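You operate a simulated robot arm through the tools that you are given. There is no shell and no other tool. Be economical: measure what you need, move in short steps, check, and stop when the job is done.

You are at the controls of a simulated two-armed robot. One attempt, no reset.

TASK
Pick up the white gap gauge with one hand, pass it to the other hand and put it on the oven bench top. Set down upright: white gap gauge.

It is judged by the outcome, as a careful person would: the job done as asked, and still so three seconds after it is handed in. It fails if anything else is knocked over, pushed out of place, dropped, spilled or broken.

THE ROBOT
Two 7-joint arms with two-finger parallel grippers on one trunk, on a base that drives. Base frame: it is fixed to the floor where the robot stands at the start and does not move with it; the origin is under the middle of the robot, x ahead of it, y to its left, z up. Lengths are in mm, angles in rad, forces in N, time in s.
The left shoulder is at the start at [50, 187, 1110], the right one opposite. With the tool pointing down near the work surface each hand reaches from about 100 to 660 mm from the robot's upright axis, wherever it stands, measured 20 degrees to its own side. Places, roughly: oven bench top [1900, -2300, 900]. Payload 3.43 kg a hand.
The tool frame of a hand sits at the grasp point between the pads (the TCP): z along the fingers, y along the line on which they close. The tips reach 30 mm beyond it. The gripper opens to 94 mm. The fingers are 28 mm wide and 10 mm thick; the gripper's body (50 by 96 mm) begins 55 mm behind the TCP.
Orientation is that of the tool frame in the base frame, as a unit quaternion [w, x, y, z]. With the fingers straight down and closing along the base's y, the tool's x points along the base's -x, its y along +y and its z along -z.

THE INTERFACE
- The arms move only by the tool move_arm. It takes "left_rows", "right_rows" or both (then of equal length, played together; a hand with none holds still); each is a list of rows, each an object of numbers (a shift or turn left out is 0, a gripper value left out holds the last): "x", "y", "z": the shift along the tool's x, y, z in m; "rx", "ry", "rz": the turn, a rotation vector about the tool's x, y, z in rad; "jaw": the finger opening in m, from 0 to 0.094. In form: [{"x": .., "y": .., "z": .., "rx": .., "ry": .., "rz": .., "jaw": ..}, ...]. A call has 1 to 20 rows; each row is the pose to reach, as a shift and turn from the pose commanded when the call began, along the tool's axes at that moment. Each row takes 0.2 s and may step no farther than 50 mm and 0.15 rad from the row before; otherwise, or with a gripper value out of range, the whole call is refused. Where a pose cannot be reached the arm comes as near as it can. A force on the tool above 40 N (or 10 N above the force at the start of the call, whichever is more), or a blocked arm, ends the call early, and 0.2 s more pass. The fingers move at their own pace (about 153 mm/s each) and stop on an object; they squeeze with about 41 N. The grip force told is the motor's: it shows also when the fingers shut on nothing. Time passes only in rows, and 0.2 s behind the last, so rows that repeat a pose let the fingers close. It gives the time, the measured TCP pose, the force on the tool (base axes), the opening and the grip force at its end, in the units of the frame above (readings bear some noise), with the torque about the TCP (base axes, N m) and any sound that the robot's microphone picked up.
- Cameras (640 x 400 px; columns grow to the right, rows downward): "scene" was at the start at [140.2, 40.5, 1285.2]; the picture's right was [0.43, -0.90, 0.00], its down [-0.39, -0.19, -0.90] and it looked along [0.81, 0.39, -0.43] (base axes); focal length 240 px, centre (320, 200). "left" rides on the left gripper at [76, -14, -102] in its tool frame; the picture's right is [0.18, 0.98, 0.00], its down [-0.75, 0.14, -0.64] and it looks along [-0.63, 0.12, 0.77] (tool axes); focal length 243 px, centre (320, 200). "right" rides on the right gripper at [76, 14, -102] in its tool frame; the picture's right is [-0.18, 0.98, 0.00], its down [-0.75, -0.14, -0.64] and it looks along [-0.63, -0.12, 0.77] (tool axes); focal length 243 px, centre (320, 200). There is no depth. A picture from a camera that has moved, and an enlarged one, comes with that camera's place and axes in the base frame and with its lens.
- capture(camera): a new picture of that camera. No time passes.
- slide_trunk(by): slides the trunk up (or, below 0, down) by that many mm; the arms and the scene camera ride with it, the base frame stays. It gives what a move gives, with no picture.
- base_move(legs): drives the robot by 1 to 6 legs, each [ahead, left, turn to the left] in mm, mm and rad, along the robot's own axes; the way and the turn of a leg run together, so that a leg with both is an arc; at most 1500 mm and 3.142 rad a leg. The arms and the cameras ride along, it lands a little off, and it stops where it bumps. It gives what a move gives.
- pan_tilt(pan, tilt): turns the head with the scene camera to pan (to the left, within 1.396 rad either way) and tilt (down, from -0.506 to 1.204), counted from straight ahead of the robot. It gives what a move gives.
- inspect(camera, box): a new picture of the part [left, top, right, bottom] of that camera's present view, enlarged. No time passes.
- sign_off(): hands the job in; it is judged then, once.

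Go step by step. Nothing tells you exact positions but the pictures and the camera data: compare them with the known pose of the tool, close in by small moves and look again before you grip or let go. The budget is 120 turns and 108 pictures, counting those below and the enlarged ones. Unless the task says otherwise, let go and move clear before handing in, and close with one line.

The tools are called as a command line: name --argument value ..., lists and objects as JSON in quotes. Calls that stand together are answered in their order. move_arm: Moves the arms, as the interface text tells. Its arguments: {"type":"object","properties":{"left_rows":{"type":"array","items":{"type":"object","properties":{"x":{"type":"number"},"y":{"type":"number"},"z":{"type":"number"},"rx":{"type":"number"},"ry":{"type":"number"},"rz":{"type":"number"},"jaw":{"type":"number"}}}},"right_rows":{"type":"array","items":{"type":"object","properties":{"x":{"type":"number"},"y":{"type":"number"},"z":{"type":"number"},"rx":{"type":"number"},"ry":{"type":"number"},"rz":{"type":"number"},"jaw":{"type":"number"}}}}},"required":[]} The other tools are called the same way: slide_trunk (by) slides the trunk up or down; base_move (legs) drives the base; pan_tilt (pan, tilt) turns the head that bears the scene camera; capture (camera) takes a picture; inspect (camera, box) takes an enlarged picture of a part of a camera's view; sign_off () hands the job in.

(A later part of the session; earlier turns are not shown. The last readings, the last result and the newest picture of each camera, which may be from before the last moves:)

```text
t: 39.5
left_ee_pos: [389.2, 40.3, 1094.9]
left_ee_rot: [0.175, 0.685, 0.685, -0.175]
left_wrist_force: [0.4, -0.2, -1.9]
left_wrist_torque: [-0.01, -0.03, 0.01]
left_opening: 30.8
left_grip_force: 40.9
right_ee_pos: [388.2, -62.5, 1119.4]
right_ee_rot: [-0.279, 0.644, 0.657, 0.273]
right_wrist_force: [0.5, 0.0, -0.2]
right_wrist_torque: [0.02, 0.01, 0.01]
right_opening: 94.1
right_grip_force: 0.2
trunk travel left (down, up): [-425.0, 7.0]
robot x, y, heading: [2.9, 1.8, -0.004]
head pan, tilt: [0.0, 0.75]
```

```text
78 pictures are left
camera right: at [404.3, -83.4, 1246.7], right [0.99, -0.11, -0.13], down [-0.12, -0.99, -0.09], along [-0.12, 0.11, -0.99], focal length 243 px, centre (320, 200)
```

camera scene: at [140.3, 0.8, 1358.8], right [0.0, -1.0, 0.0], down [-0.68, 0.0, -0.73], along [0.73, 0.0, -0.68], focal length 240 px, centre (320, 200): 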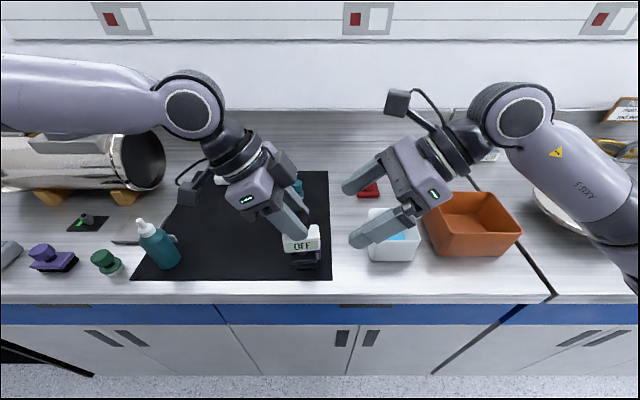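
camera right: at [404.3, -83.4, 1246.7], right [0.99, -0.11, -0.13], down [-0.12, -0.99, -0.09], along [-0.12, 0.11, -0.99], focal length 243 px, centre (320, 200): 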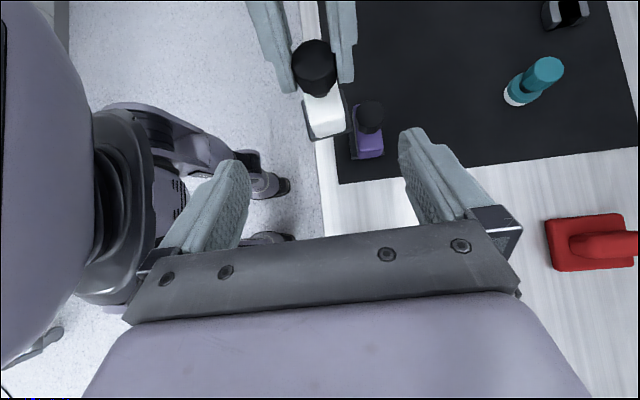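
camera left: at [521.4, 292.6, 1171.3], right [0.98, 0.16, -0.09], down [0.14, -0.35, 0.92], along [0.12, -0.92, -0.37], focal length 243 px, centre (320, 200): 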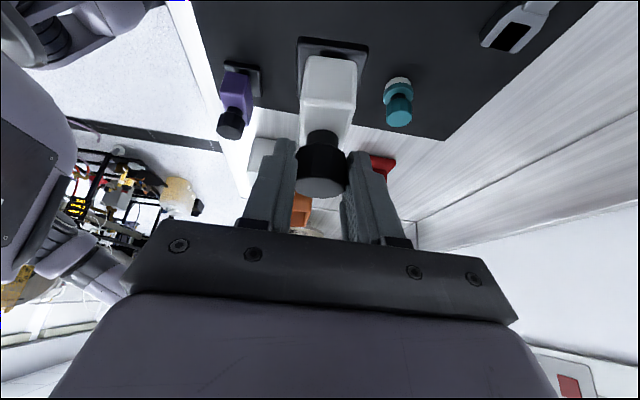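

The gauge is where I computed it, with a slight yaw. I'll advance 75 mm, trim the yaw a little, and look again.

move_arm --right_rows '[{"z": 0.02, "y": 0.002, "rx": 0.018, "rz": -0.017}, {"z": 0.04, "y": 0.002, "rx": 0.036, "rz": -0.035}, {"z": 0.06, "y": 0.002, "rx": 0.036, "rz": -0.035}, {"z": 0.075, "y": 0.002, "rx": 0.036, "rz": -0.035}, {"z": 0.075, "y": 0.002, "rx": 0.036, "rz": -0.035}]'

inspect --camera "scene" --box '[200, 110, 440, 280]'

capture --camera "right"

capture --camera "left"

```text
t: 40.7
left_ee_pos: [388.9, 40.8, 1095.6]
left_ee_rot: [0.175, 0.685, 0.685, -0.176]
left_wrist_force: [-0.6, -0.1, -2.2]
left_wrist_torque: [0.04, -0.02, 0.0]
left_opening: 30.7
left_grip_force: 41.0
right_ee_pos: [389.1, -10.4, 1066.6]
right_ee_rot: [-0.286, 0.628, 0.674, 0.266]
right_wrist_force: [-0.5, -0.2, 0.0]
right_wrist_torque: [0.01, -0.02, -0.01]
right_opening: 93.9
right_grip_force: 0.2
trunk travel left (down, up): [-425.0, 7.0]
robot x, y, heading: [-0.7, -0.3, 0.003]
head pan, tilt: [0.0, 0.75]
```

```text
2.35 times, centred on (320, 195) of scene
camera zoom: at [140.3, 0.8, 1358.7], right [0.0, -1.0, 0.0], down [-0.68, 0.0, -0.73], along [0.73, 0.0, -0.68], focal length 564 px, centre (320, 212)
```

zoom: 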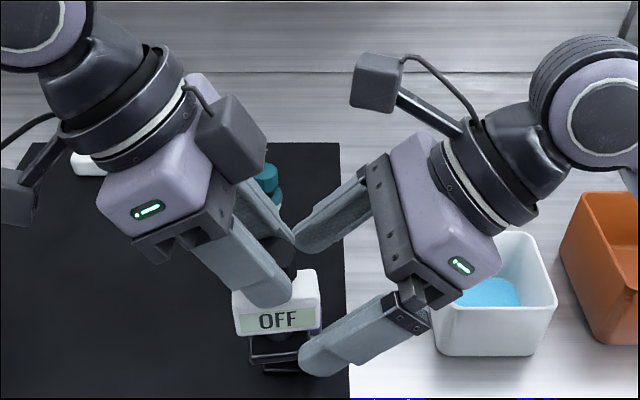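

```text
76 pictures are left
camera right: at [405.2, -29.4, 1194.4], right [0.99, -0.06, -0.13], down [-0.07, -0.99, -0.09], along [-0.13, 0.1, -0.99], focal length 243 px, centre (320, 200)
```

right: 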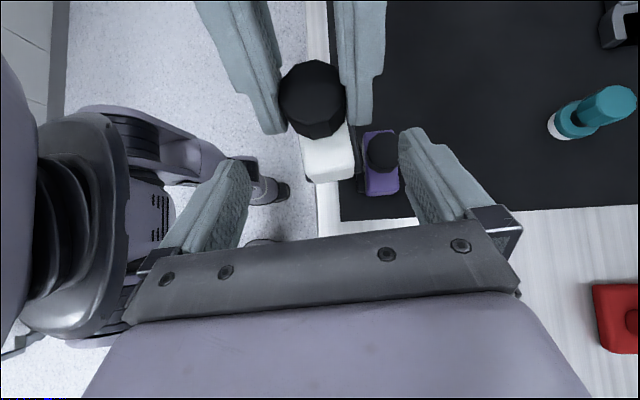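

```text
75 pictures are left
camera left: at [376.0, 157.2, 1147.8], right [0.98, 0.16, -0.09], down [0.14, -0.35, 0.92], along [0.12, -0.92, -0.37], focal length 243 px, centre (320, 200)
```

left: 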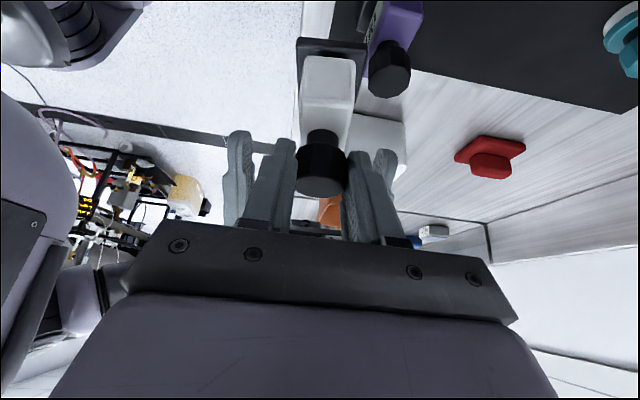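

The fingers straddle the body with A's hand between them, and clearances look adequate (about 20 mm at the camera box). I'll advance 30 mm more and look.

move_arm --right_rows '[{"z": 0.01}, {"z": 0.02}, {"z": 0.03}, {"z": 0.03}]'

inspect --camera "scene" --box '[200, 110, 440, 280]'

capture --camera "right"

```text
t: 41.7
left_ee_pos: [390.6, 40.0, 1095.5]
left_ee_rot: [0.175, 0.685, 0.685, -0.174]
left_wrist_force: [-0.2, -0.4, -2.6]
left_wrist_torque: [0.02, -0.01, -0.01]
left_opening: 30.8
left_grip_force: 40.8
right_ee_pos: [386.8, 11.0, 1046.5]
right_ee_rot: [-0.286, 0.628, 0.674, 0.266]
right_wrist_force: [0.8, 0.3, 0.0]
right_wrist_torque: [0.0, 0.0, 0.02]
right_opening: 94.2
right_grip_force: 0.2
trunk travel left (down, up): [-425.0, 7.0]
robot x, y, heading: [-2.6, -1.3, 0.001]
head pan, tilt: [0.0, 0.75]
```

```text
2.35 times, centred on (320, 195) of scene
camera zoom: at [140.3, 0.8, 1358.7], right [0.0, -1.0, 0.0], down [-0.68, 0.0, -0.73], along [0.73, 0.0, -0.68], focal length 564 px, centre (320, 212)
```

zoom: 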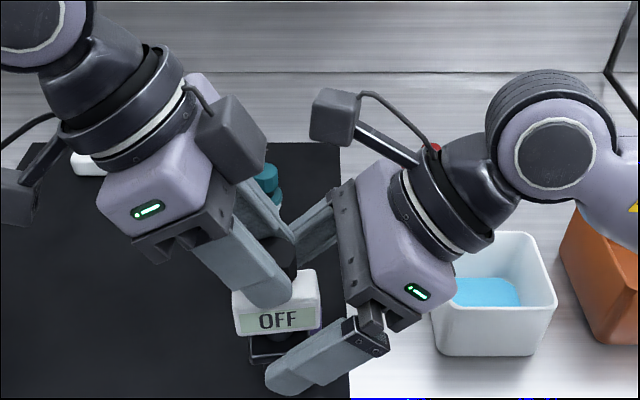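

```text
73 pictures are left
camera right: at [403.8, -7.9, 1174.0], right [0.99, -0.06, -0.13], down [-0.07, -0.99, -0.09], along [-0.13, 0.1, -0.99], focal length 243 px, centre (320, 200)
```

right: 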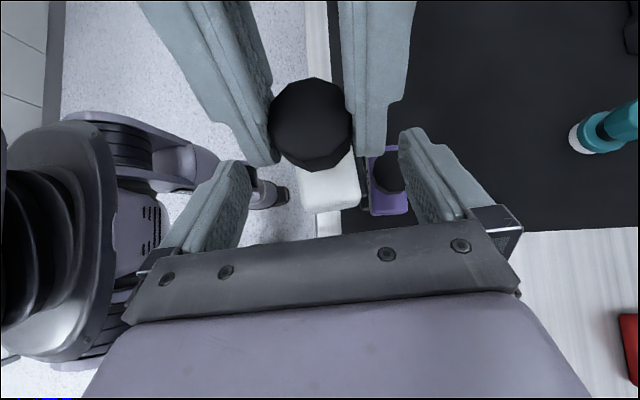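

The white body is between the right fingers, about 4 mm off centre. I'll centre on it and close the right hand.

move_arm --right_rows '[{"y": 0.004, "jaw": 0.06}, {"y": 0.004, "jaw": 0.045}, {"y": 0.004, "jaw": 0.03}, {"y": 0.004, "jaw": 0.015}, {"y": 0.004, "jaw": 0.015}, {"y": 0.004, "jaw": 0.015}]'

capture --camera "right"

inspect --camera "scene" --box '[200, 110, 440, 280]'

```text
t: 43.1
left_ee_pos: [389.7, 40.2, 1095.3]
left_ee_rot: [0.175, 0.685, 0.685, -0.175]
left_wrist_force: [-3.7, -0.6, 1.1]
left_wrist_torque: [-0.02, 0.6, -0.61]
left_opening: 30.9
left_grip_force: 41.0
right_ee_pos: [391.2, 12.7, 1047.9]
right_ee_rot: [-0.284, 0.629, 0.673, 0.266]
right_wrist_force: [5.0, 1.7, -0.7]
right_wrist_torque: [-0.07, -0.35, 0.54]
right_opening: 34.5
right_grip_force: 41.1
trunk travel left (down, up): [-425.0, 7.0]
robot x, y, heading: [1.0, 1.4, 0.0]
head pan, tilt: [0.0, 0.75]
```

```text
72 pictures are left
camera right: at [408.2, -7.0, 1173.9], right [0.99, -0.06, -0.13], down [-0.07, -0.99, -0.09], along [-0.13, 0.1, -0.99], focal length 243 px, centre (320, 200)
```

right: 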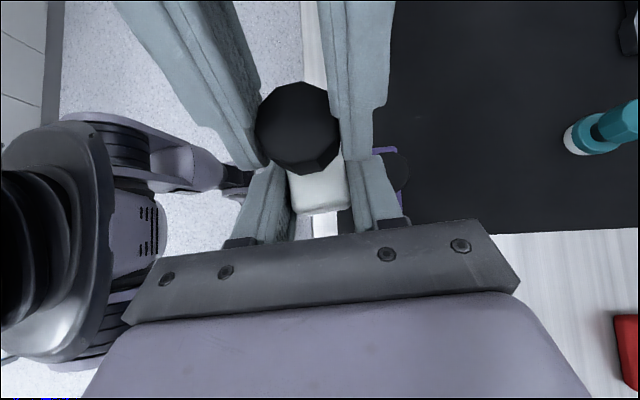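

```text
2.35 times, centred on (320, 195) of scene
camera zoom: at [140.3, 0.9, 1358.7], right [0.0, -1.0, 0.0], down [-0.68, 0.0, -0.73], along [0.73, 0.0, -0.68], focal length 564 px, centre (320, 212)
```

zoom: 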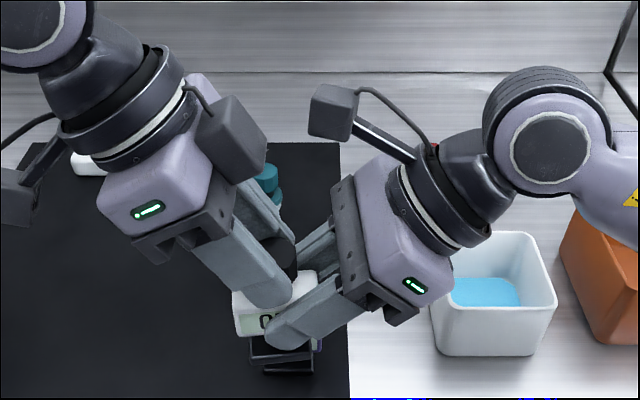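

The right hand holds the body firmly at 34 mm and 41 N. Now I open the left hand slightly and check that the gauge stays put.

move_arm --left_rows '[{"jaw": 0.036}, {"jaw": 0.045}, {"jaw": 0.05}, {"jaw": 0.05}]'

capture --camera "right"

capture --camera "left"

```text
t: 44.1
left_ee_pos: [389.6, 40.3, 1094.6]
left_ee_rot: [0.175, 0.685, 0.685, -0.176]
left_wrist_force: [-0.2, 0.1, -0.3]
left_wrist_torque: [0.0, 0.01, -0.02]
left_opening: 50.0
left_grip_force: 0.0
right_ee_pos: [392.3, 12.4, 1047.3]
right_ee_rot: [-0.286, 0.628, 0.674, 0.265]
right_wrist_force: [0.7, -0.1, -0.2]
right_wrist_torque: [-0.03, -0.01, 0.03]
right_opening: 34.1
right_grip_force: 41.6
trunk travel left (down, up): [-425.0, 7.0]
robot x, y, heading: [0.3, -1.2, 0.004]
head pan, tilt: [0.0, 0.75]
```

```text
70 pictures are left
camera right: at [408.1, -6.9, 1174.0], right [0.99, -0.06, -0.13], down [-0.07, -0.99, -0.09], along [-0.13, 0.1, -0.99], focal length 243 px, centre (320, 200)
```

right: 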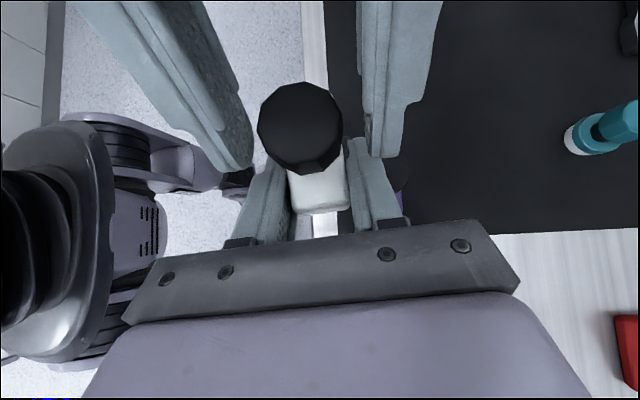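

```text
69 pictures are left
camera left: at [376.0, 157.3, 1147.8], right [0.98, 0.16, -0.09], down [0.14, -0.35, 0.93], along [0.12, -0.92, -0.37], focal length 243 px, centre (320, 200)
```

left: 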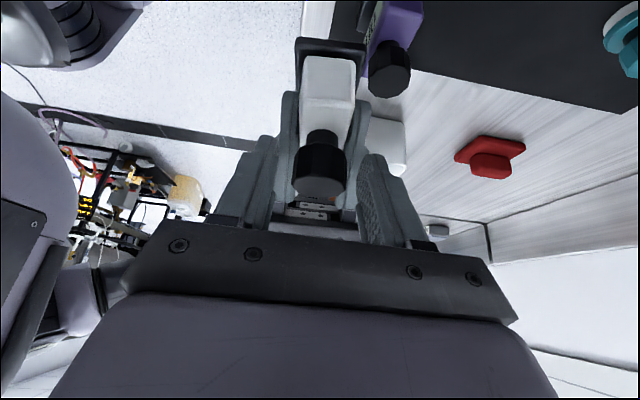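

The gauge stays in the right hand after release. I'll back the left hand out along its axis and away to the left.

move_arm --left_rows '[{"z": -0.015}, {"z": -0.03}, {"z": -0.05}, {"z": -0.07}, {"z": -0.09, "x": 0.02}, {"z": -0.09, "x": 0.06}, {"z": -0.09, "x": 0.1}, {"z": -0.09, "x": 0.14}, {"z": -0.09, "x": 0.18}]'

capture --camera "right"

capture --camera "scene"

```text
t: 46.1
left_ee_pos: [387.8, 243.3, 1083.2]
left_ee_rot: [0.175, 0.686, 0.684, -0.175]
left_wrist_force: [0.4, 0.2, -0.7]
left_wrist_torque: [0.0, -0.02, 0.03]
left_opening: 50.0
left_grip_force: 0.1
right_ee_pos: [390.7, 13.5, 1047.4]
right_ee_rot: [-0.286, 0.627, 0.674, 0.265]
right_wrist_force: [-0.3, 0.1, 0.3]
right_wrist_torque: [-0.02, 0.02, 0.0]
right_opening: 34.0
right_grip_force: 41.3
trunk travel left (down, up): [-425.0, 7.0]
robot x, y, heading: [2.8, 1.0, -0.0]
head pan, tilt: [0.0, 0.75]
```

```text
68 pictures are left
camera right: at [408.0, -6.4, 1174.1], right [0.99, -0.06, -0.13], down [-0.07, -0.99, -0.09], along [-0.13, 0.1, -0.99], focal length 243 px, centre (320, 200)
```

right: 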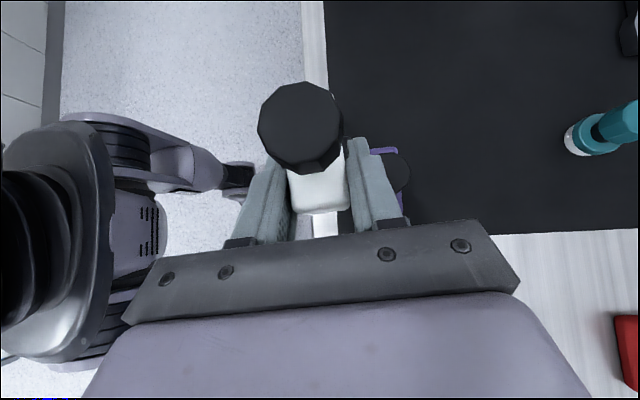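

```text
67 pictures are left
camera scene: at [140.2, 1.5, 1358.8], right [0.0, -1.0, 0.0], down [-0.68, 0.0, -0.73], along [0.73, 0.0, -0.68], focal length 240 px, centre (320, 200)
```

scene: 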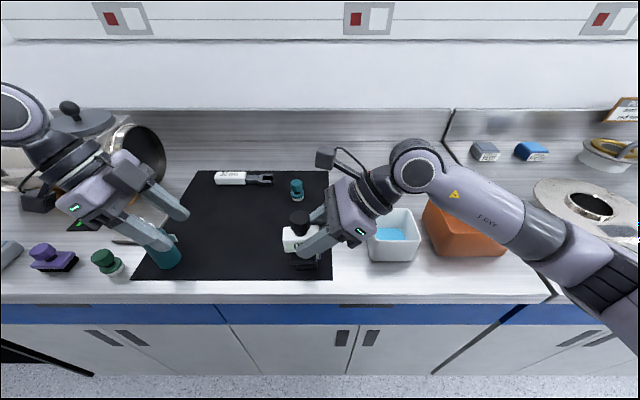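

The handover is complete. I'll raise both hands 80 mm to clear everything before backing off the bench.

move_arm --left_rows '[{"x": -0.01, "z": -0.018}, {"x": -0.019, "z": -0.035}, {"x": -0.029, "z": -0.053}, {"x": -0.038, "z": -0.07}, {"x": -0.038, "z": -0.07}]' --right_rows '[{"x": 0.014, "z": -0.014}, {"x": 0.029, "z": -0.028}, {"x": 0.043, "z": -0.042}, {"x": 0.057, "z": -0.056}, {"x": 0.057, "z": -0.056}]'

pan_tilt --pan -1.3 --tilt 0.3

capture --camera "scene"

pan_tilt --pan 1.3 --tilt 0.3

capture --camera "scene"

```text
t: 47.3
left_ee_pos: [389.5, 241.3, 1166.7]
left_ee_rot: [0.175, 0.685, 0.685, -0.175]
left_wrist_force: [-0.2, 0.5, 0.2]
left_wrist_torque: [-0.02, 0.03, 0.01]
left_opening: 49.9
left_grip_force: 0.0
right_ee_pos: [389.6, 14.0, 1128.0]
right_ee_rot: [-0.286, 0.628, 0.674, 0.265]
right_wrist_force: [0.0, 0.3, -3.3]
right_wrist_torque: [-0.03, -0.02, -0.01]
right_opening: 33.9
right_grip_force: 40.9
trunk travel left (down, up): [-425.0, 7.0]
robot x, y, heading: [-1.2, 3.3, 0.001]
head pan, tilt: [0.0, 0.75]
```

```text
t: 48.8
left_ee_pos: [389.7, 243.0, 1166.9]
left_ee_rot: [0.175, 0.685, 0.685, -0.175]
left_wrist_force: [-0.3, 0.4, -0.6]
left_wrist_torque: [-0.02, 0.04, 0.02]
left_opening: 50.1
left_grip_force: 0.0
right_ee_pos: [391.4, 13.2, 1126.3]
right_ee_rot: [-0.286, 0.628, 0.674, 0.265]
right_wrist_force: [-0.1, 0.3, -2.4]
right_wrist_torque: [-0.07, 0.0, 0.02]
right_opening: 33.8
right_grip_force: 41.4
trunk travel left (down, up): [-425.0, 7.0]
robot x, y, heading: [1.3, 0.3, 0.003]
head pan, tilt: [-1.3, 0.3]
```

```text
66 pictures are left
camera scene: at [82.5, -89.0, 1399.1], right [-0.96, -0.27, 0.0], down [-0.08, 0.29, -0.96], along [0.26, -0.92, -0.3], focal length 240 px, centre (320, 200)
```

scene: 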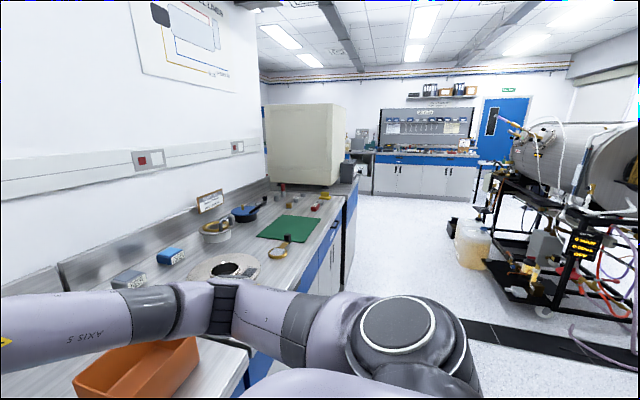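

```text
t: 51.1
left_ee_pos: [389.7, 242.3, 1166.5]
left_ee_rot: [0.175, 0.685, 0.685, -0.176]
left_wrist_force: [0.4, 0.1, -0.5]
left_wrist_torque: [0.04, 0.0, 0.01]
left_opening: 50.0
left_grip_force: 0.1
right_ee_pos: [389.7, 14.1, 1127.9]
right_ee_rot: [-0.286, 0.628, 0.674, 0.265]
right_wrist_force: [0.4, 0.8, -1.3]
right_wrist_torque: [-0.01, -0.05, -0.01]
right_opening: 34.0
right_grip_force: 41.0
trunk travel left (down, up): [-425.0, 7.0]
robot x, y, heading: [-1.5, -0.6, -0.001]
head pan, tilt: [1.3, 0.3]
```

```text
65 pictures are left
camera scene: at [82.5, 90.9, 1399.1], right [0.96, -0.27, 0.0], down [-0.08, -0.28, -0.96], along [0.26, 0.92, -0.3], focal length 240 px, centre (320, 200)
```

scene: 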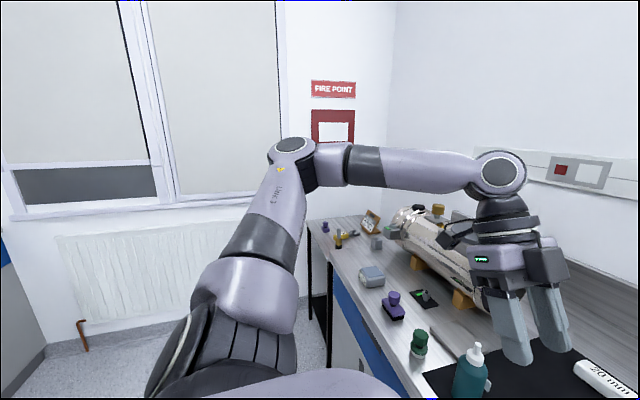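

Beyond this counter, past where the wall ends, stands a beige oven-like box; the far bench must be around there. I'll back away 350 mm, turn right and look.

base_move --legs '[[-350, 0, 0], [0, 0, -1.571]]'

pan_tilt --pan 0.3 --tilt 0.25

capture --camera "scene"

```text
t: 57.2
left_ee_pos: [-110.9, -391.9, 1166.3]
left_ee_rot: [0.0, 0.969, -0.002, -0.248]
left_wrist_force: [0.1, -0.5, 0.5]
left_wrist_torque: [-0.02, -0.03, 0.01]
left_opening: 49.9
left_grip_force: 0.1
right_ee_pos: [-339.1, -391.9, 1127.8]
right_ee_rot: [-0.013, 0.92, 0.03, 0.39]
right_wrist_force: [0.0, -0.1, -2.4]
right_wrist_torque: [0.0, 0.05, -0.02]
right_opening: 34.0
right_grip_force: 40.8
trunk travel left (down, up): [-425.0, 7.0]
robot x, y, heading: [-347.7, -3.4, -1.575]
head pan, tilt: [1.3, 0.3]
```

```text
t: 58.5
left_ee_pos: [-111.4, -390.8, 1167.1]
left_ee_rot: [0.0, 0.969, -0.001, -0.248]
left_wrist_force: [-0.4, -0.6, -0.1]
left_wrist_torque: [0.02, 0.01, -0.04]
left_opening: 49.9
left_grip_force: 0.0
right_ee_pos: [-338.4, -390.1, 1128.1]
right_ee_rot: [-0.014, 0.92, 0.032, 0.39]
right_wrist_force: [-0.4, -0.2, -1.8]
right_wrist_torque: [-0.04, 0.04, 0.01]
right_opening: 34.2
right_grip_force: 41.1
trunk travel left (down, up): [-425.0, 7.0]
robot x, y, heading: [-348.8, 0.1, -1.577]
head pan, tilt: [0.3, 0.25]
```

```text
64 pictures are left
camera scene: at [-325.3, -148.2, 1403.8], right [-0.96, -0.29, 0.0], down [-0.07, 0.24, -0.97], along [0.28, -0.93, -0.25], focal length 240 px, centre (320, 200)
```

scene: 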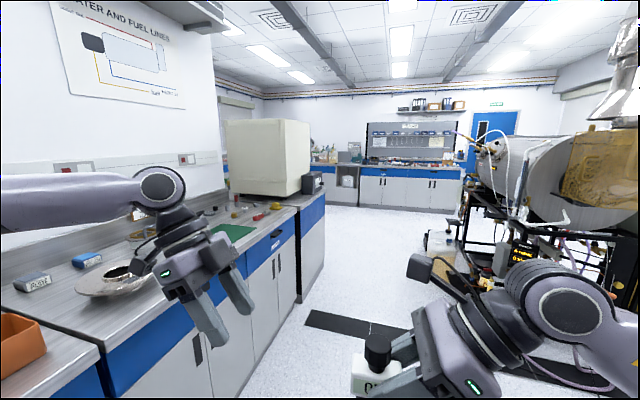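

The path ahead along the counter is clear. I'll drive 1500 mm along it, shifted a little toward the counter, and look again.

base_move --legs '[[1500, 120, 0]]'

capture --camera "scene"

pan_tilt --pan -0.5 --tilt 0.4

capture --camera "scene"

```text
refused: leg 1 is longer than a leg can be; nothing moved
```

```text
63 pictures are left
camera scene: at [-325.3, -148.2, 1403.8], right [-0.96, -0.29, 0.0], down [-0.07, 0.24, -0.97], along [0.28, -0.93, -0.25], focal length 240 px, centre (320, 200)
```

scene: 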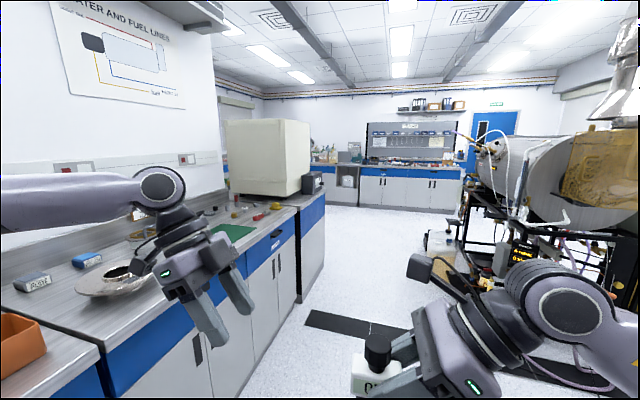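

```text
t: 59.6
left_ee_pos: [-110.5, -392.1, 1167.1]
left_ee_rot: [0.0, 0.969, -0.002, -0.248]
left_wrist_force: [0.0, -0.2, -0.5]
left_wrist_torque: [0.0, 0.0, 0.02]
left_opening: 49.6
left_grip_force: 0.0
right_ee_pos: [-339.4, -391.2, 1126.7]
right_ee_rot: [-0.014, 0.92, 0.031, 0.39]
right_wrist_force: [-0.6, 0.3, -2.3]
right_wrist_torque: [-0.01, 0.05, -0.03]
right_opening: 34.3
right_grip_force: 41.0
trunk travel left (down, up): [-425.0, 7.0]
robot x, y, heading: [-350.3, -1.3, -1.575]
head pan, tilt: [-0.499, 0.4]
```

```text
62 pictures are left
camera scene: at [-397.2, -140.1, 1389.9], right [-0.88, 0.48, 0.0], down [0.19, 0.34, -0.92], along [-0.44, -0.81, -0.39], focal length 240 px, centre (320, 200)
```

scene: 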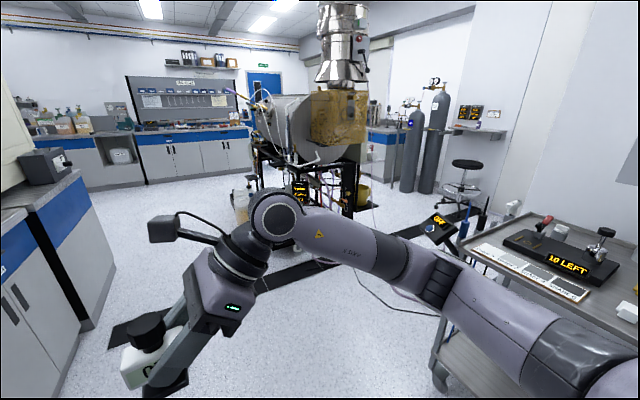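

The leg limit counts the diagonal, so I'll use two shorter legs.

base_move --legs '[[1000, 100, 0], [700, 0, 0]]'

pan_tilt --pan 0.6 --tilt 0.25

capture --camera "scene"

pan_tilt --pan -0.3 --tilt 0.4

capture --camera "scene"

```text
t: 68.3
left_ee_pos: [-6.2, -2099.0, 1166.8]
left_ee_rot: [0.0, 0.969, 0.002, -0.248]
left_wrist_force: [-0.6, -0.1, -0.1]
left_wrist_torque: [0.01, -0.02, 0.0]
left_opening: 50.1
left_grip_force: 0.0
right_ee_pos: [-234.4, -2101.7, 1127.0]
right_ee_rot: [-0.016, 0.92, 0.035, 0.389]
right_wrist_force: [-0.1, 0.9, -2.2]
right_wrist_torque: [-0.01, 0.06, -0.02]
right_opening: 34.0
right_grip_force: 41.3
trunk travel left (down, up): [-425.0, 7.0]
robot x, y, heading: [-248.6, -1710.3, -1.562]
head pan, tilt: [-0.499, 0.4]
```

```text
t: 69.7
left_ee_pos: [-6.9, -2099.8, 1167.8]
left_ee_rot: [0.001, 0.969, 0.003, -0.248]
left_wrist_force: [0.0, 0.2, 0.6]
left_wrist_torque: [0.02, 0.01, -0.01]
left_opening: 50.1
left_grip_force: 0.1
right_ee_pos: [-235.2, -2100.4, 1128.9]
right_ee_rot: [-0.015, 0.921, 0.035, 0.388]
right_wrist_force: [-0.8, -0.2, -1.1]
right_wrist_torque: [0.0, 0.05, 0.05]
right_opening: 34.3
right_grip_force: 41.0
trunk travel left (down, up): [-425.0, 7.0]
robot x, y, heading: [-250.6, -1714.6, -1.566]
head pan, tilt: [0.6, 0.25]
```

```text
61 pictures are left
camera scene: at [-197.9, -1845.1, 1403.8], right [-0.82, -0.57, 0.0], down [-0.14, 0.2, -0.97], along [0.55, -0.8, -0.25], focal length 240 px, centre (320, 200)
```

scene: 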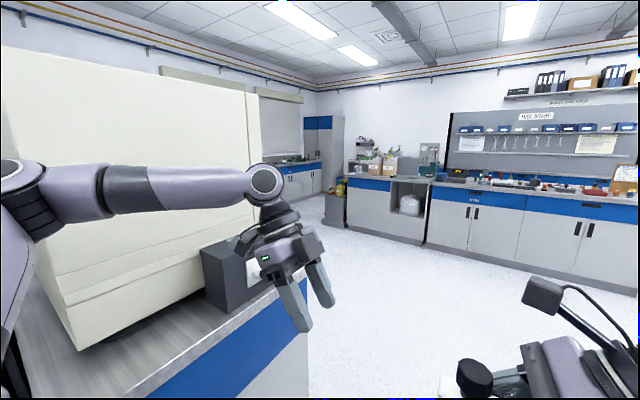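

```text
t: 70.9
left_ee_pos: [-7.2, -2098.8, 1166.9]
left_ee_rot: [0.0, 0.969, 0.002, -0.248]
left_wrist_force: [-0.1, -0.6, -0.8]
left_wrist_torque: [-0.01, -0.01, 0.0]
left_opening: 49.9
left_grip_force: 0.1
right_ee_pos: [-235.2, -2099.6, 1128.6]
right_ee_rot: [-0.015, 0.92, 0.034, 0.389]
right_wrist_force: [-0.5, 0.7, -2.3]
right_wrist_torque: [-0.01, 0.02, 0.01]
right_opening: 34.1
right_grip_force: 40.7
trunk travel left (down, up): [-425.0, 7.0]
robot x, y, heading: [-251.5, -1710.2, -1.567]
head pan, tilt: [-0.3, 0.4]
```

```text
60 pictures are left
camera scene: at [-277.9, -1856.9, 1389.9], right [-0.96, 0.29, 0.0], down [0.11, 0.37, -0.92], along [-0.27, -0.88, -0.39], focal length 240 px, centre (320, 200)
```

scene: 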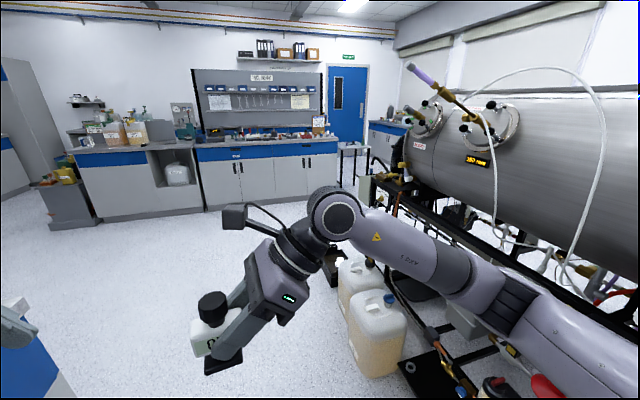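

The counter with the beige box ends near y ≈ -2400 and the room opens to the left beyond it. I'll drive past the corner and look left.

base_move --legs '[[1100, 0, 0]]'

pan_tilt --pan 1.39 --tilt 0.25

capture --camera "scene"

```text
t: 76.5
left_ee_pos: [-38.5, -3215.6, 1167.0]
left_ee_rot: [-0.005, 0.969, -0.017, -0.248]
left_wrist_force: [-0.1, 0.6, -0.8]
left_wrist_torque: [-0.01, 0.01, 0.02]
left_opening: 49.7
left_grip_force: 0.1
right_ee_pos: [-266.5, -3208.0, 1127.6]
right_ee_rot: [-0.008, 0.921, 0.017, 0.389]
right_wrist_force: [0.1, -0.1, -2.2]
right_wrist_torque: [0.02, 0.0, -0.01]
right_opening: 33.8
right_grip_force: 41.3
trunk travel left (down, up): [-425.0, 7.0]
robot x, y, heading: [-265.3, -2817.9, -1.602]
head pan, tilt: [-0.3, 0.4]
```

```text
t: 78.3
left_ee_pos: [-39.2, -3215.0, 1165.4]
left_ee_rot: [-0.005, 0.969, -0.017, -0.248]
left_wrist_force: [-0.2, -0.2, -0.6]
left_wrist_torque: [0.01, 0.01, 0.03]
left_opening: 49.8
left_grip_force: 0.0
right_ee_pos: [-265.5, -3207.1, 1127.1]
right_ee_rot: [-0.007, 0.921, 0.016, 0.389]
right_wrist_force: [0.3, -0.1, -2.2]
right_wrist_torque: [-0.02, 0.06, 0.02]
right_opening: 34.1
right_grip_force: 41.1
trunk travel left (down, up): [-425.0, 7.0]
robot x, y, heading: [-264.6, -2815.3, -1.61]
head pan, tilt: [1.389, 0.25]
```

```text
59 pictures are left
camera scene: at [-178.7, -2894.8, 1403.8], right [-0.21, -0.98, 0.0], down [-0.24, 0.05, -0.97], along [0.95, -0.21, -0.25], focal length 240 px, centre (320, 200)
```

scene: 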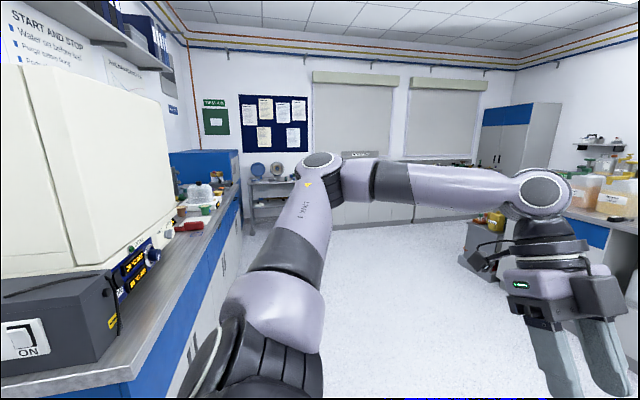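

Around the corner a bench runs along +x at y ≈ -2300, with a clear-ish stretch of clutter near (1950, -2290). I'll move out from the corner, turn to face +x and drive along it.

base_move --legs '[[400, 0, 0], [0, 0, 1.61], [1100, 0, 0]]'

pan_tilt --pan 0.6 --tilt 0.35

capture --camera "scene"

```text
t: 89.9
left_ee_pos: [1201.4, -2977.2, 1166.3]
left_ee_rot: [0.175, 0.686, 0.684, -0.176]
left_wrist_force: [0.5, 0.3, -0.5]
left_wrist_torque: [-0.02, 0.0, 0.0]
left_opening: 50.0
left_grip_force: 0.1
right_ee_pos: [1201.0, -3205.8, 1127.9]
right_ee_rot: [-0.285, 0.628, 0.673, 0.266]
right_wrist_force: [-0.9, 0.6, -3.3]
right_wrist_torque: [-0.06, -0.01, -0.03]
right_opening: 34.0
right_grip_force: 40.9
trunk travel left (down, up): [-425.0, 7.0]
robot x, y, heading: [812.4, -3215.3, -0.002]
head pan, tilt: [1.389, 0.25]
```

```text
t: 91.0
left_ee_pos: [1201.5, -2975.4, 1166.8]
left_ee_rot: [0.175, 0.686, 0.684, -0.175]
left_wrist_force: [-0.6, 0.3, -0.1]
left_wrist_torque: [0.0, -0.01, 0.0]
left_opening: 50.2
left_grip_force: 0.1
right_ee_pos: [1200.9, -3204.4, 1127.4]
right_ee_rot: [-0.286, 0.628, 0.673, 0.265]
right_wrist_force: [-0.1, 1.0, -2.3]
right_wrist_torque: [-0.03, 0.02, 0.01]
right_opening: 33.6
right_grip_force: 41.0
trunk travel left (down, up): [-425.0, 7.0]
robot x, y, heading: [809.7, -3214.6, -0.003]
head pan, tilt: [0.6, 0.351]
```

```text
58 pictures are left
camera scene: at [945.5, -3164.4, 1394.4], right [0.56, -0.83, 0.0], down [-0.28, -0.19, -0.94], along [0.78, 0.53, -0.34], focal length 240 px, centre (320, 200)
```

scene: 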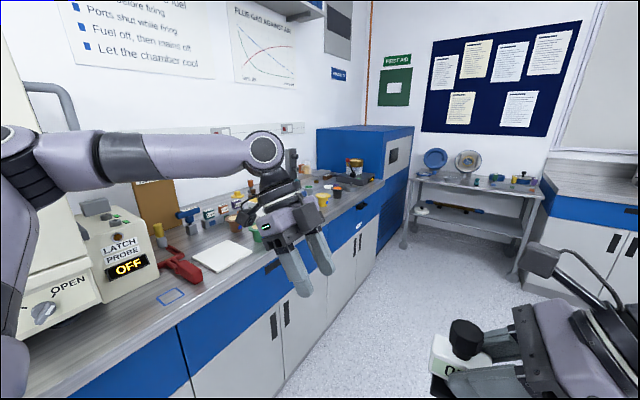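

I'm alongside the oven bench, whose front edge is at about y = -2570. I'll drive on to about x = 1750 and turn to face it.

base_move --legs '[[940, 0, 0], [0, 0, 1.571]]'

pan_tilt --pan 0.0 --tilt 0.45

capture --camera "scene"

```text
t: 99.7
left_ee_pos: [1509.2, -2827.5, 1166.9]
left_ee_rot: [0.248, 0.0, 0.969, 0.0]
left_wrist_force: [-0.4, 0.9, 0.5]
left_wrist_torque: [-0.01, 0.0, 0.01]
left_opening: 50.1
left_grip_force: 0.0
right_ee_pos: [1737.2, -2827.6, 1127.4]
right_ee_rot: [-0.389, -0.033, 0.921, -0.015]
right_wrist_force: [0.2, 0.6, -2.7]
right_wrist_torque: [-0.05, -0.01, 0.01]
right_opening: 34.0
right_grip_force: 40.8
trunk travel left (down, up): [-425.0, 7.0]
robot x, y, heading: [1752.5, -3216.1, 1.57]
head pan, tilt: [0.6, 0.351]
```

```text
t: 100.7
left_ee_pos: [1509.2, -2827.6, 1165.5]
left_ee_rot: [0.248, -0.001, 0.969, 0.0]
left_wrist_force: [0.3, 0.7, -0.6]
left_wrist_torque: [-0.02, 0.03, 0.0]
left_opening: 50.1
left_grip_force: 0.1
right_ee_pos: [1737.7, -2826.8, 1126.7]
right_ee_rot: [-0.389, -0.033, 0.92, -0.014]
right_wrist_force: [0.6, -0.3, -3.0]
right_wrist_torque: [-0.03, -0.04, -0.01]
right_opening: 34.0
right_grip_force: 40.8
trunk travel left (down, up): [-425.0, 7.0]
robot x, y, heading: [1751.2, -3216.3, 1.577]
head pan, tilt: [0.0, 0.45]
```

```text
57 pictures are left
camera scene: at [1749.8, -3066.0, 1385.2], right [1.0, 0.0, 0.0], down [0.0, -0.44, -0.9], along [0.0, 0.9, -0.44], focal length 240 px, centre (320, 200)
```

scene: 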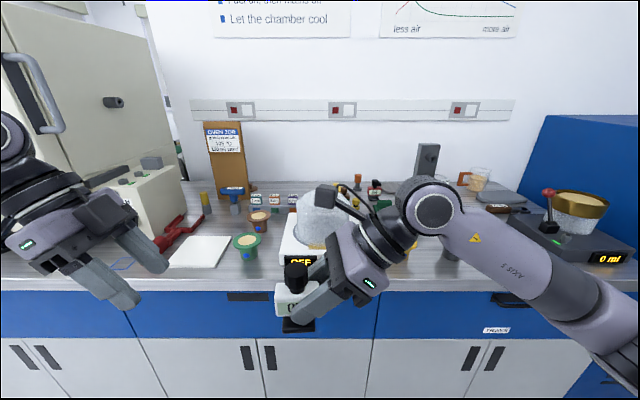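

This is the oven bench (sign "OVEN 200"), and it's cluttered. I'll look for a free spot with the other cameras.

inspect --camera "scene" --box '[120, 150, 360, 290]'

inspect --camera "scene" --box '[380, 140, 640, 300]'

capture --camera "right"

capture --camera "left"

```text
2.67 times, centred on (240, 220) of scene
camera zoom: at [1749.8, -3066.0, 1385.2], right [1.0, 0.0, 0.0], down [0.0, -0.44, -0.9], along [0.0, 0.9, -0.44], focal length 639 px, centre (533, 147)
```

zoom: 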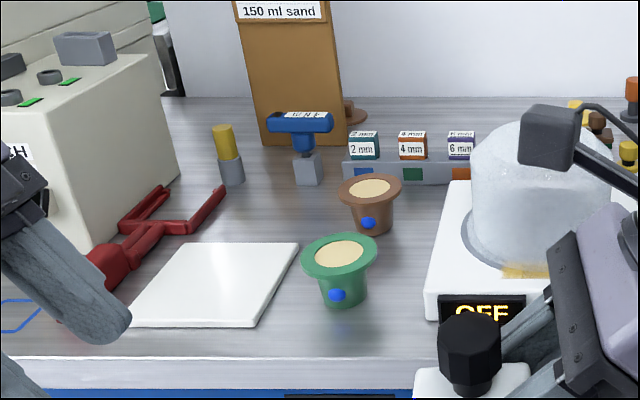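

```text
2.46 times, centred on (510, 220) of scene
camera zoom: at [1749.8, -3066.0, 1385.2], right [1.0, 0.0, 0.0], down [0.0, -0.44, -0.9], along [0.0, 0.9, -0.44], focal length 590 px, centre (-148, 151)
```

zoom: 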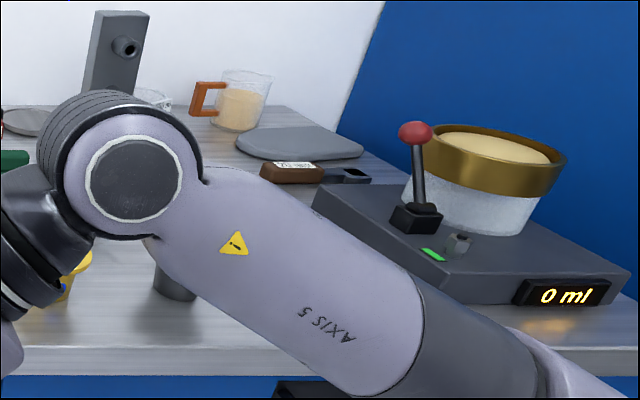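

```text
54 pictures are left
camera right: at [1757.6, -2812.1, 1254.9], right [0.06, 0.99, -0.13], down [0.99, -0.07, -0.09], along [-0.1, -0.13, -0.99], focal length 243 px, centre (320, 200)
```

right: 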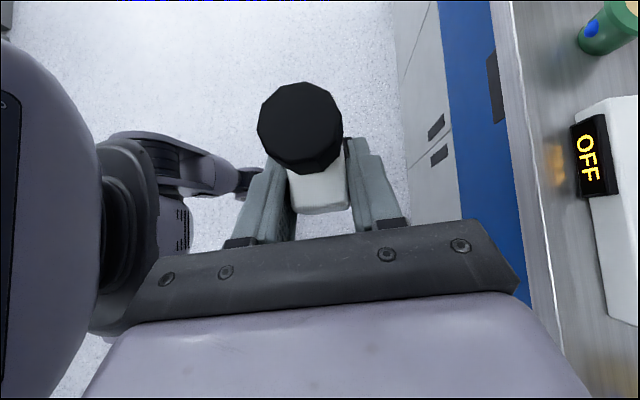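

```text
53 pictures are left
camera left: at [1392.9, -2841.8, 1219.0], right [-0.16, 0.98, -0.09], down [0.35, 0.14, 0.92], along [0.92, 0.12, -0.37], focal length 243 px, centre (320, 200)
```

left: 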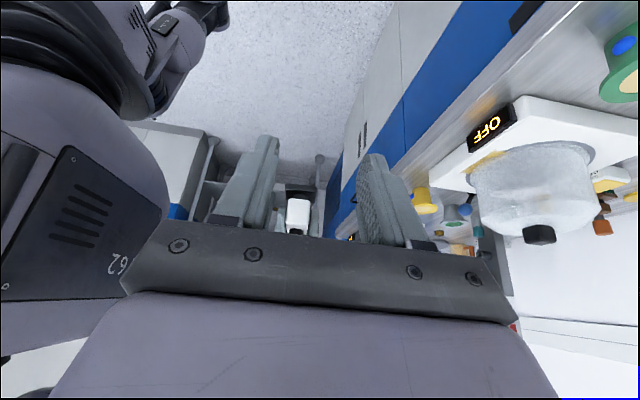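

The stretch between the small cup (x ≈ 2160) and the "0 ml" box (x ≈ 2480) looks free, but the arm hides part of it. I'll strafe right 400 mm to see it plainly.

base_move --legs '[[0, -420, 0]]'

capture --camera "scene"

capture --camera "right"

```text
t: 103.3
left_ee_pos: [1932.5, -2827.3, 1166.3]
left_ee_rot: [0.248, -0.001, 0.969, 0.001]
left_wrist_force: [-0.6, 0.1, -0.7]
left_wrist_torque: [0.0, -0.04, 0.01]
left_opening: 50.0
left_grip_force: 0.0
right_ee_pos: [2159.5, -2826.6, 1127.8]
right_ee_rot: [-0.39, -0.033, 0.92, -0.015]
right_wrist_force: [1.1, 0.0, -2.5]
right_wrist_torque: [-0.01, -0.07, -0.01]
right_opening: 33.8
right_grip_force: 41.3
trunk travel left (down, up): [-425.0, 7.0]
robot x, y, heading: [2175.3, -3214.7, 1.569]
head pan, tilt: [0.0, 0.45]
```

```text
52 pictures are left
camera scene: at [2174.2, -3065.4, 1385.2], right [1.0, 0.0, 0.0], down [0.0, -0.44, -0.9], along [0.0, 0.9, -0.44], focal length 240 px, centre (320, 200)
```

scene: 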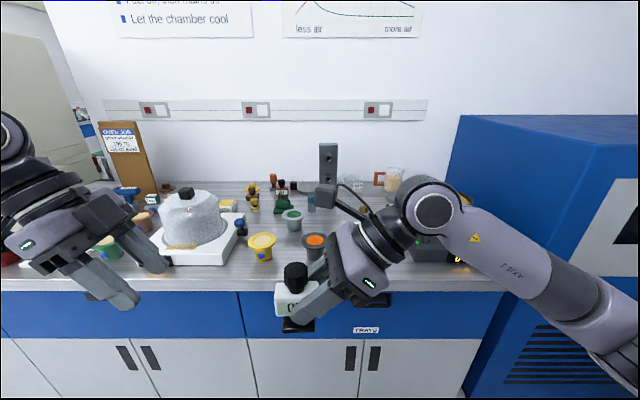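

```text
51 pictures are left
camera right: at [2181.7, -2811.5, 1254.9], right [0.06, 0.99, -0.13], down [0.99, -0.07, -0.09], along [-0.1, -0.13, -0.99], focal length 243 px, centre (320, 200)
```

right: 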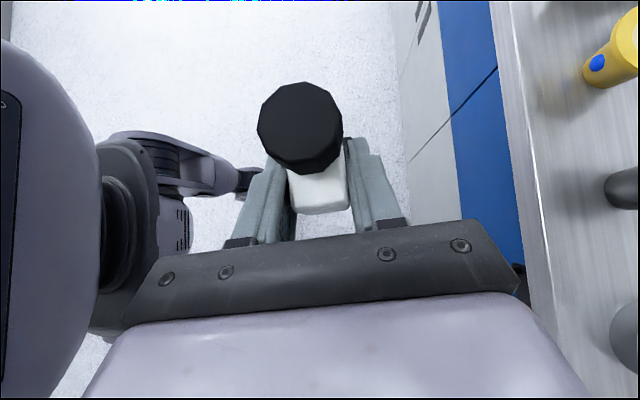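

Another grey object may be hidden around (2320, -2510). I'll strafe right another 250 mm to look between the hands.

base_move --legs '[[0, -260, 0]]'

capture --camera "scene"

inspect --camera "scene" --box '[140, 150, 380, 300]'

capture --camera "right"

```text
t: 105.2
left_ee_pos: [2191.4, -2827.9, 1166.3]
left_ee_rot: [0.248, -0.001, 0.969, 0.0]
left_wrist_force: [0.8, 0.0, -0.4]
left_wrist_torque: [-0.06, 0.03, -0.01]
left_opening: 50.0
left_grip_force: 0.0
right_ee_pos: [2421.2, -2826.6, 1128.3]
right_ee_rot: [-0.39, -0.034, 0.92, -0.015]
right_wrist_force: [0.1, 0.4, -1.3]
right_wrist_torque: [-0.02, -0.05, 0.01]
right_opening: 34.2
right_grip_force: 41.4
trunk travel left (down, up): [-425.0, 7.0]
robot x, y, heading: [2433.6, -3216.7, 1.575]
head pan, tilt: [0.0, 0.45]
```

```text
50 pictures are left
camera scene: at [2434.2, -3064.8, 1385.2], right [1.0, 0.0, 0.0], down [0.0, -0.44, -0.9], along [0.0, 0.9, -0.44], focal length 240 px, centre (320, 200)
```

scene: 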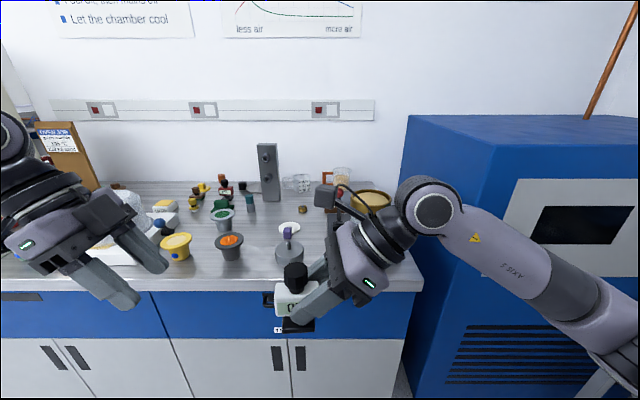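

```text
2.67 times, centred on (260, 225) of scene
camera zoom: at [2434.2, -3064.8, 1385.2], right [1.0, 0.0, 0.0], down [0.0, -0.44, -0.9], along [0.0, 0.9, -0.44], focal length 639 px, centre (480, 133)
```

zoom: 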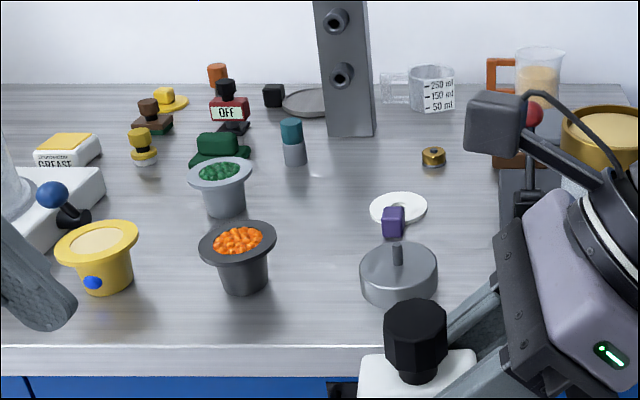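

```text
48 pictures are left
camera right: at [2441.3, -2811.0, 1254.9], right [0.06, 0.99, -0.13], down [0.99, -0.07, -0.09], along [-0.1, -0.13, -0.99], focal length 243 px, centre (320, 200)
```

right: 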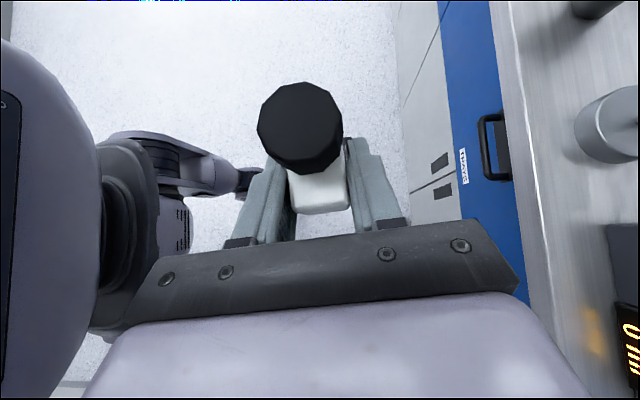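

The spot at about (2232, -2420) is free, with roughly 55–90 mm around it: orange-filled cup to the left, round weight to the right. I'll extend the right arm forward and outward here in the aisle, and draw the left hand back.

move_arm --right_rows '[{"x": -0.0165, "z": -0.01, "y": 0.02}, {"x": -0.033, "z": -0.02, "y": 0.04}, {"x": -0.05, "z": -0.031, "y": 0.06}, {"x": -0.066, "z": -0.041, "y": 0.08}, {"x": -0.083, "z": -0.051, "y": 0.1}, {"x": -0.099, "z": -0.0615, "y": 0.118}, {"x": -0.099, "z": -0.0615, "y": 0.118}]' --left_rows '[{"y": -0.023, "x": -0.005, "z": -0.009}, {"y": -0.047, "x": -0.01, "z": -0.018}, {"y": -0.07, "x": -0.015, "z": -0.027}, {"y": -0.093, "x": -0.02, "z": -0.036}, {"y": -0.117, "x": -0.025, "z": -0.045}, {"y": -0.14, "x": -0.029, "z": -0.053}, {"y": -0.14, "x": -0.029, "z": -0.053}]'

capture --camera "scene"

```text
t: 106.8
left_ee_pos: [2191.9, -2967.7, 1227.1]
left_ee_rot: [0.248, -0.002, 0.969, 0.0]
left_wrist_force: [0.0, -0.1, 1.2]
left_wrist_torque: [-0.02, 0.03, 0.0]
left_opening: 49.9
left_grip_force: 0.0
right_ee_pos: [2525.1, -2700.4, 1098.4]
right_ee_rot: [-0.389, -0.034, 0.921, -0.015]
right_wrist_force: [0.6, -0.3, -2.5]
right_wrist_torque: [0.01, -0.03, 0.02]
right_opening: 34.0
right_grip_force: 40.9
trunk travel left (down, up): [-425.0, 7.0]
robot x, y, heading: [2435.6, -3212.9, 1.574]
head pan, tilt: [0.0, 0.45]
```

```text
47 pictures are left
camera scene: at [2433.6, -3064.7, 1385.1], right [1.0, 0.0, 0.0], down [0.0, -0.44, -0.9], along [0.0, 0.9, -0.44], focal length 240 px, centre (320, 200)
```

scene: 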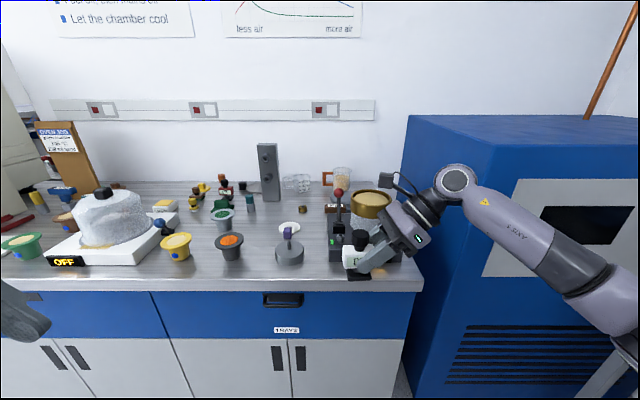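

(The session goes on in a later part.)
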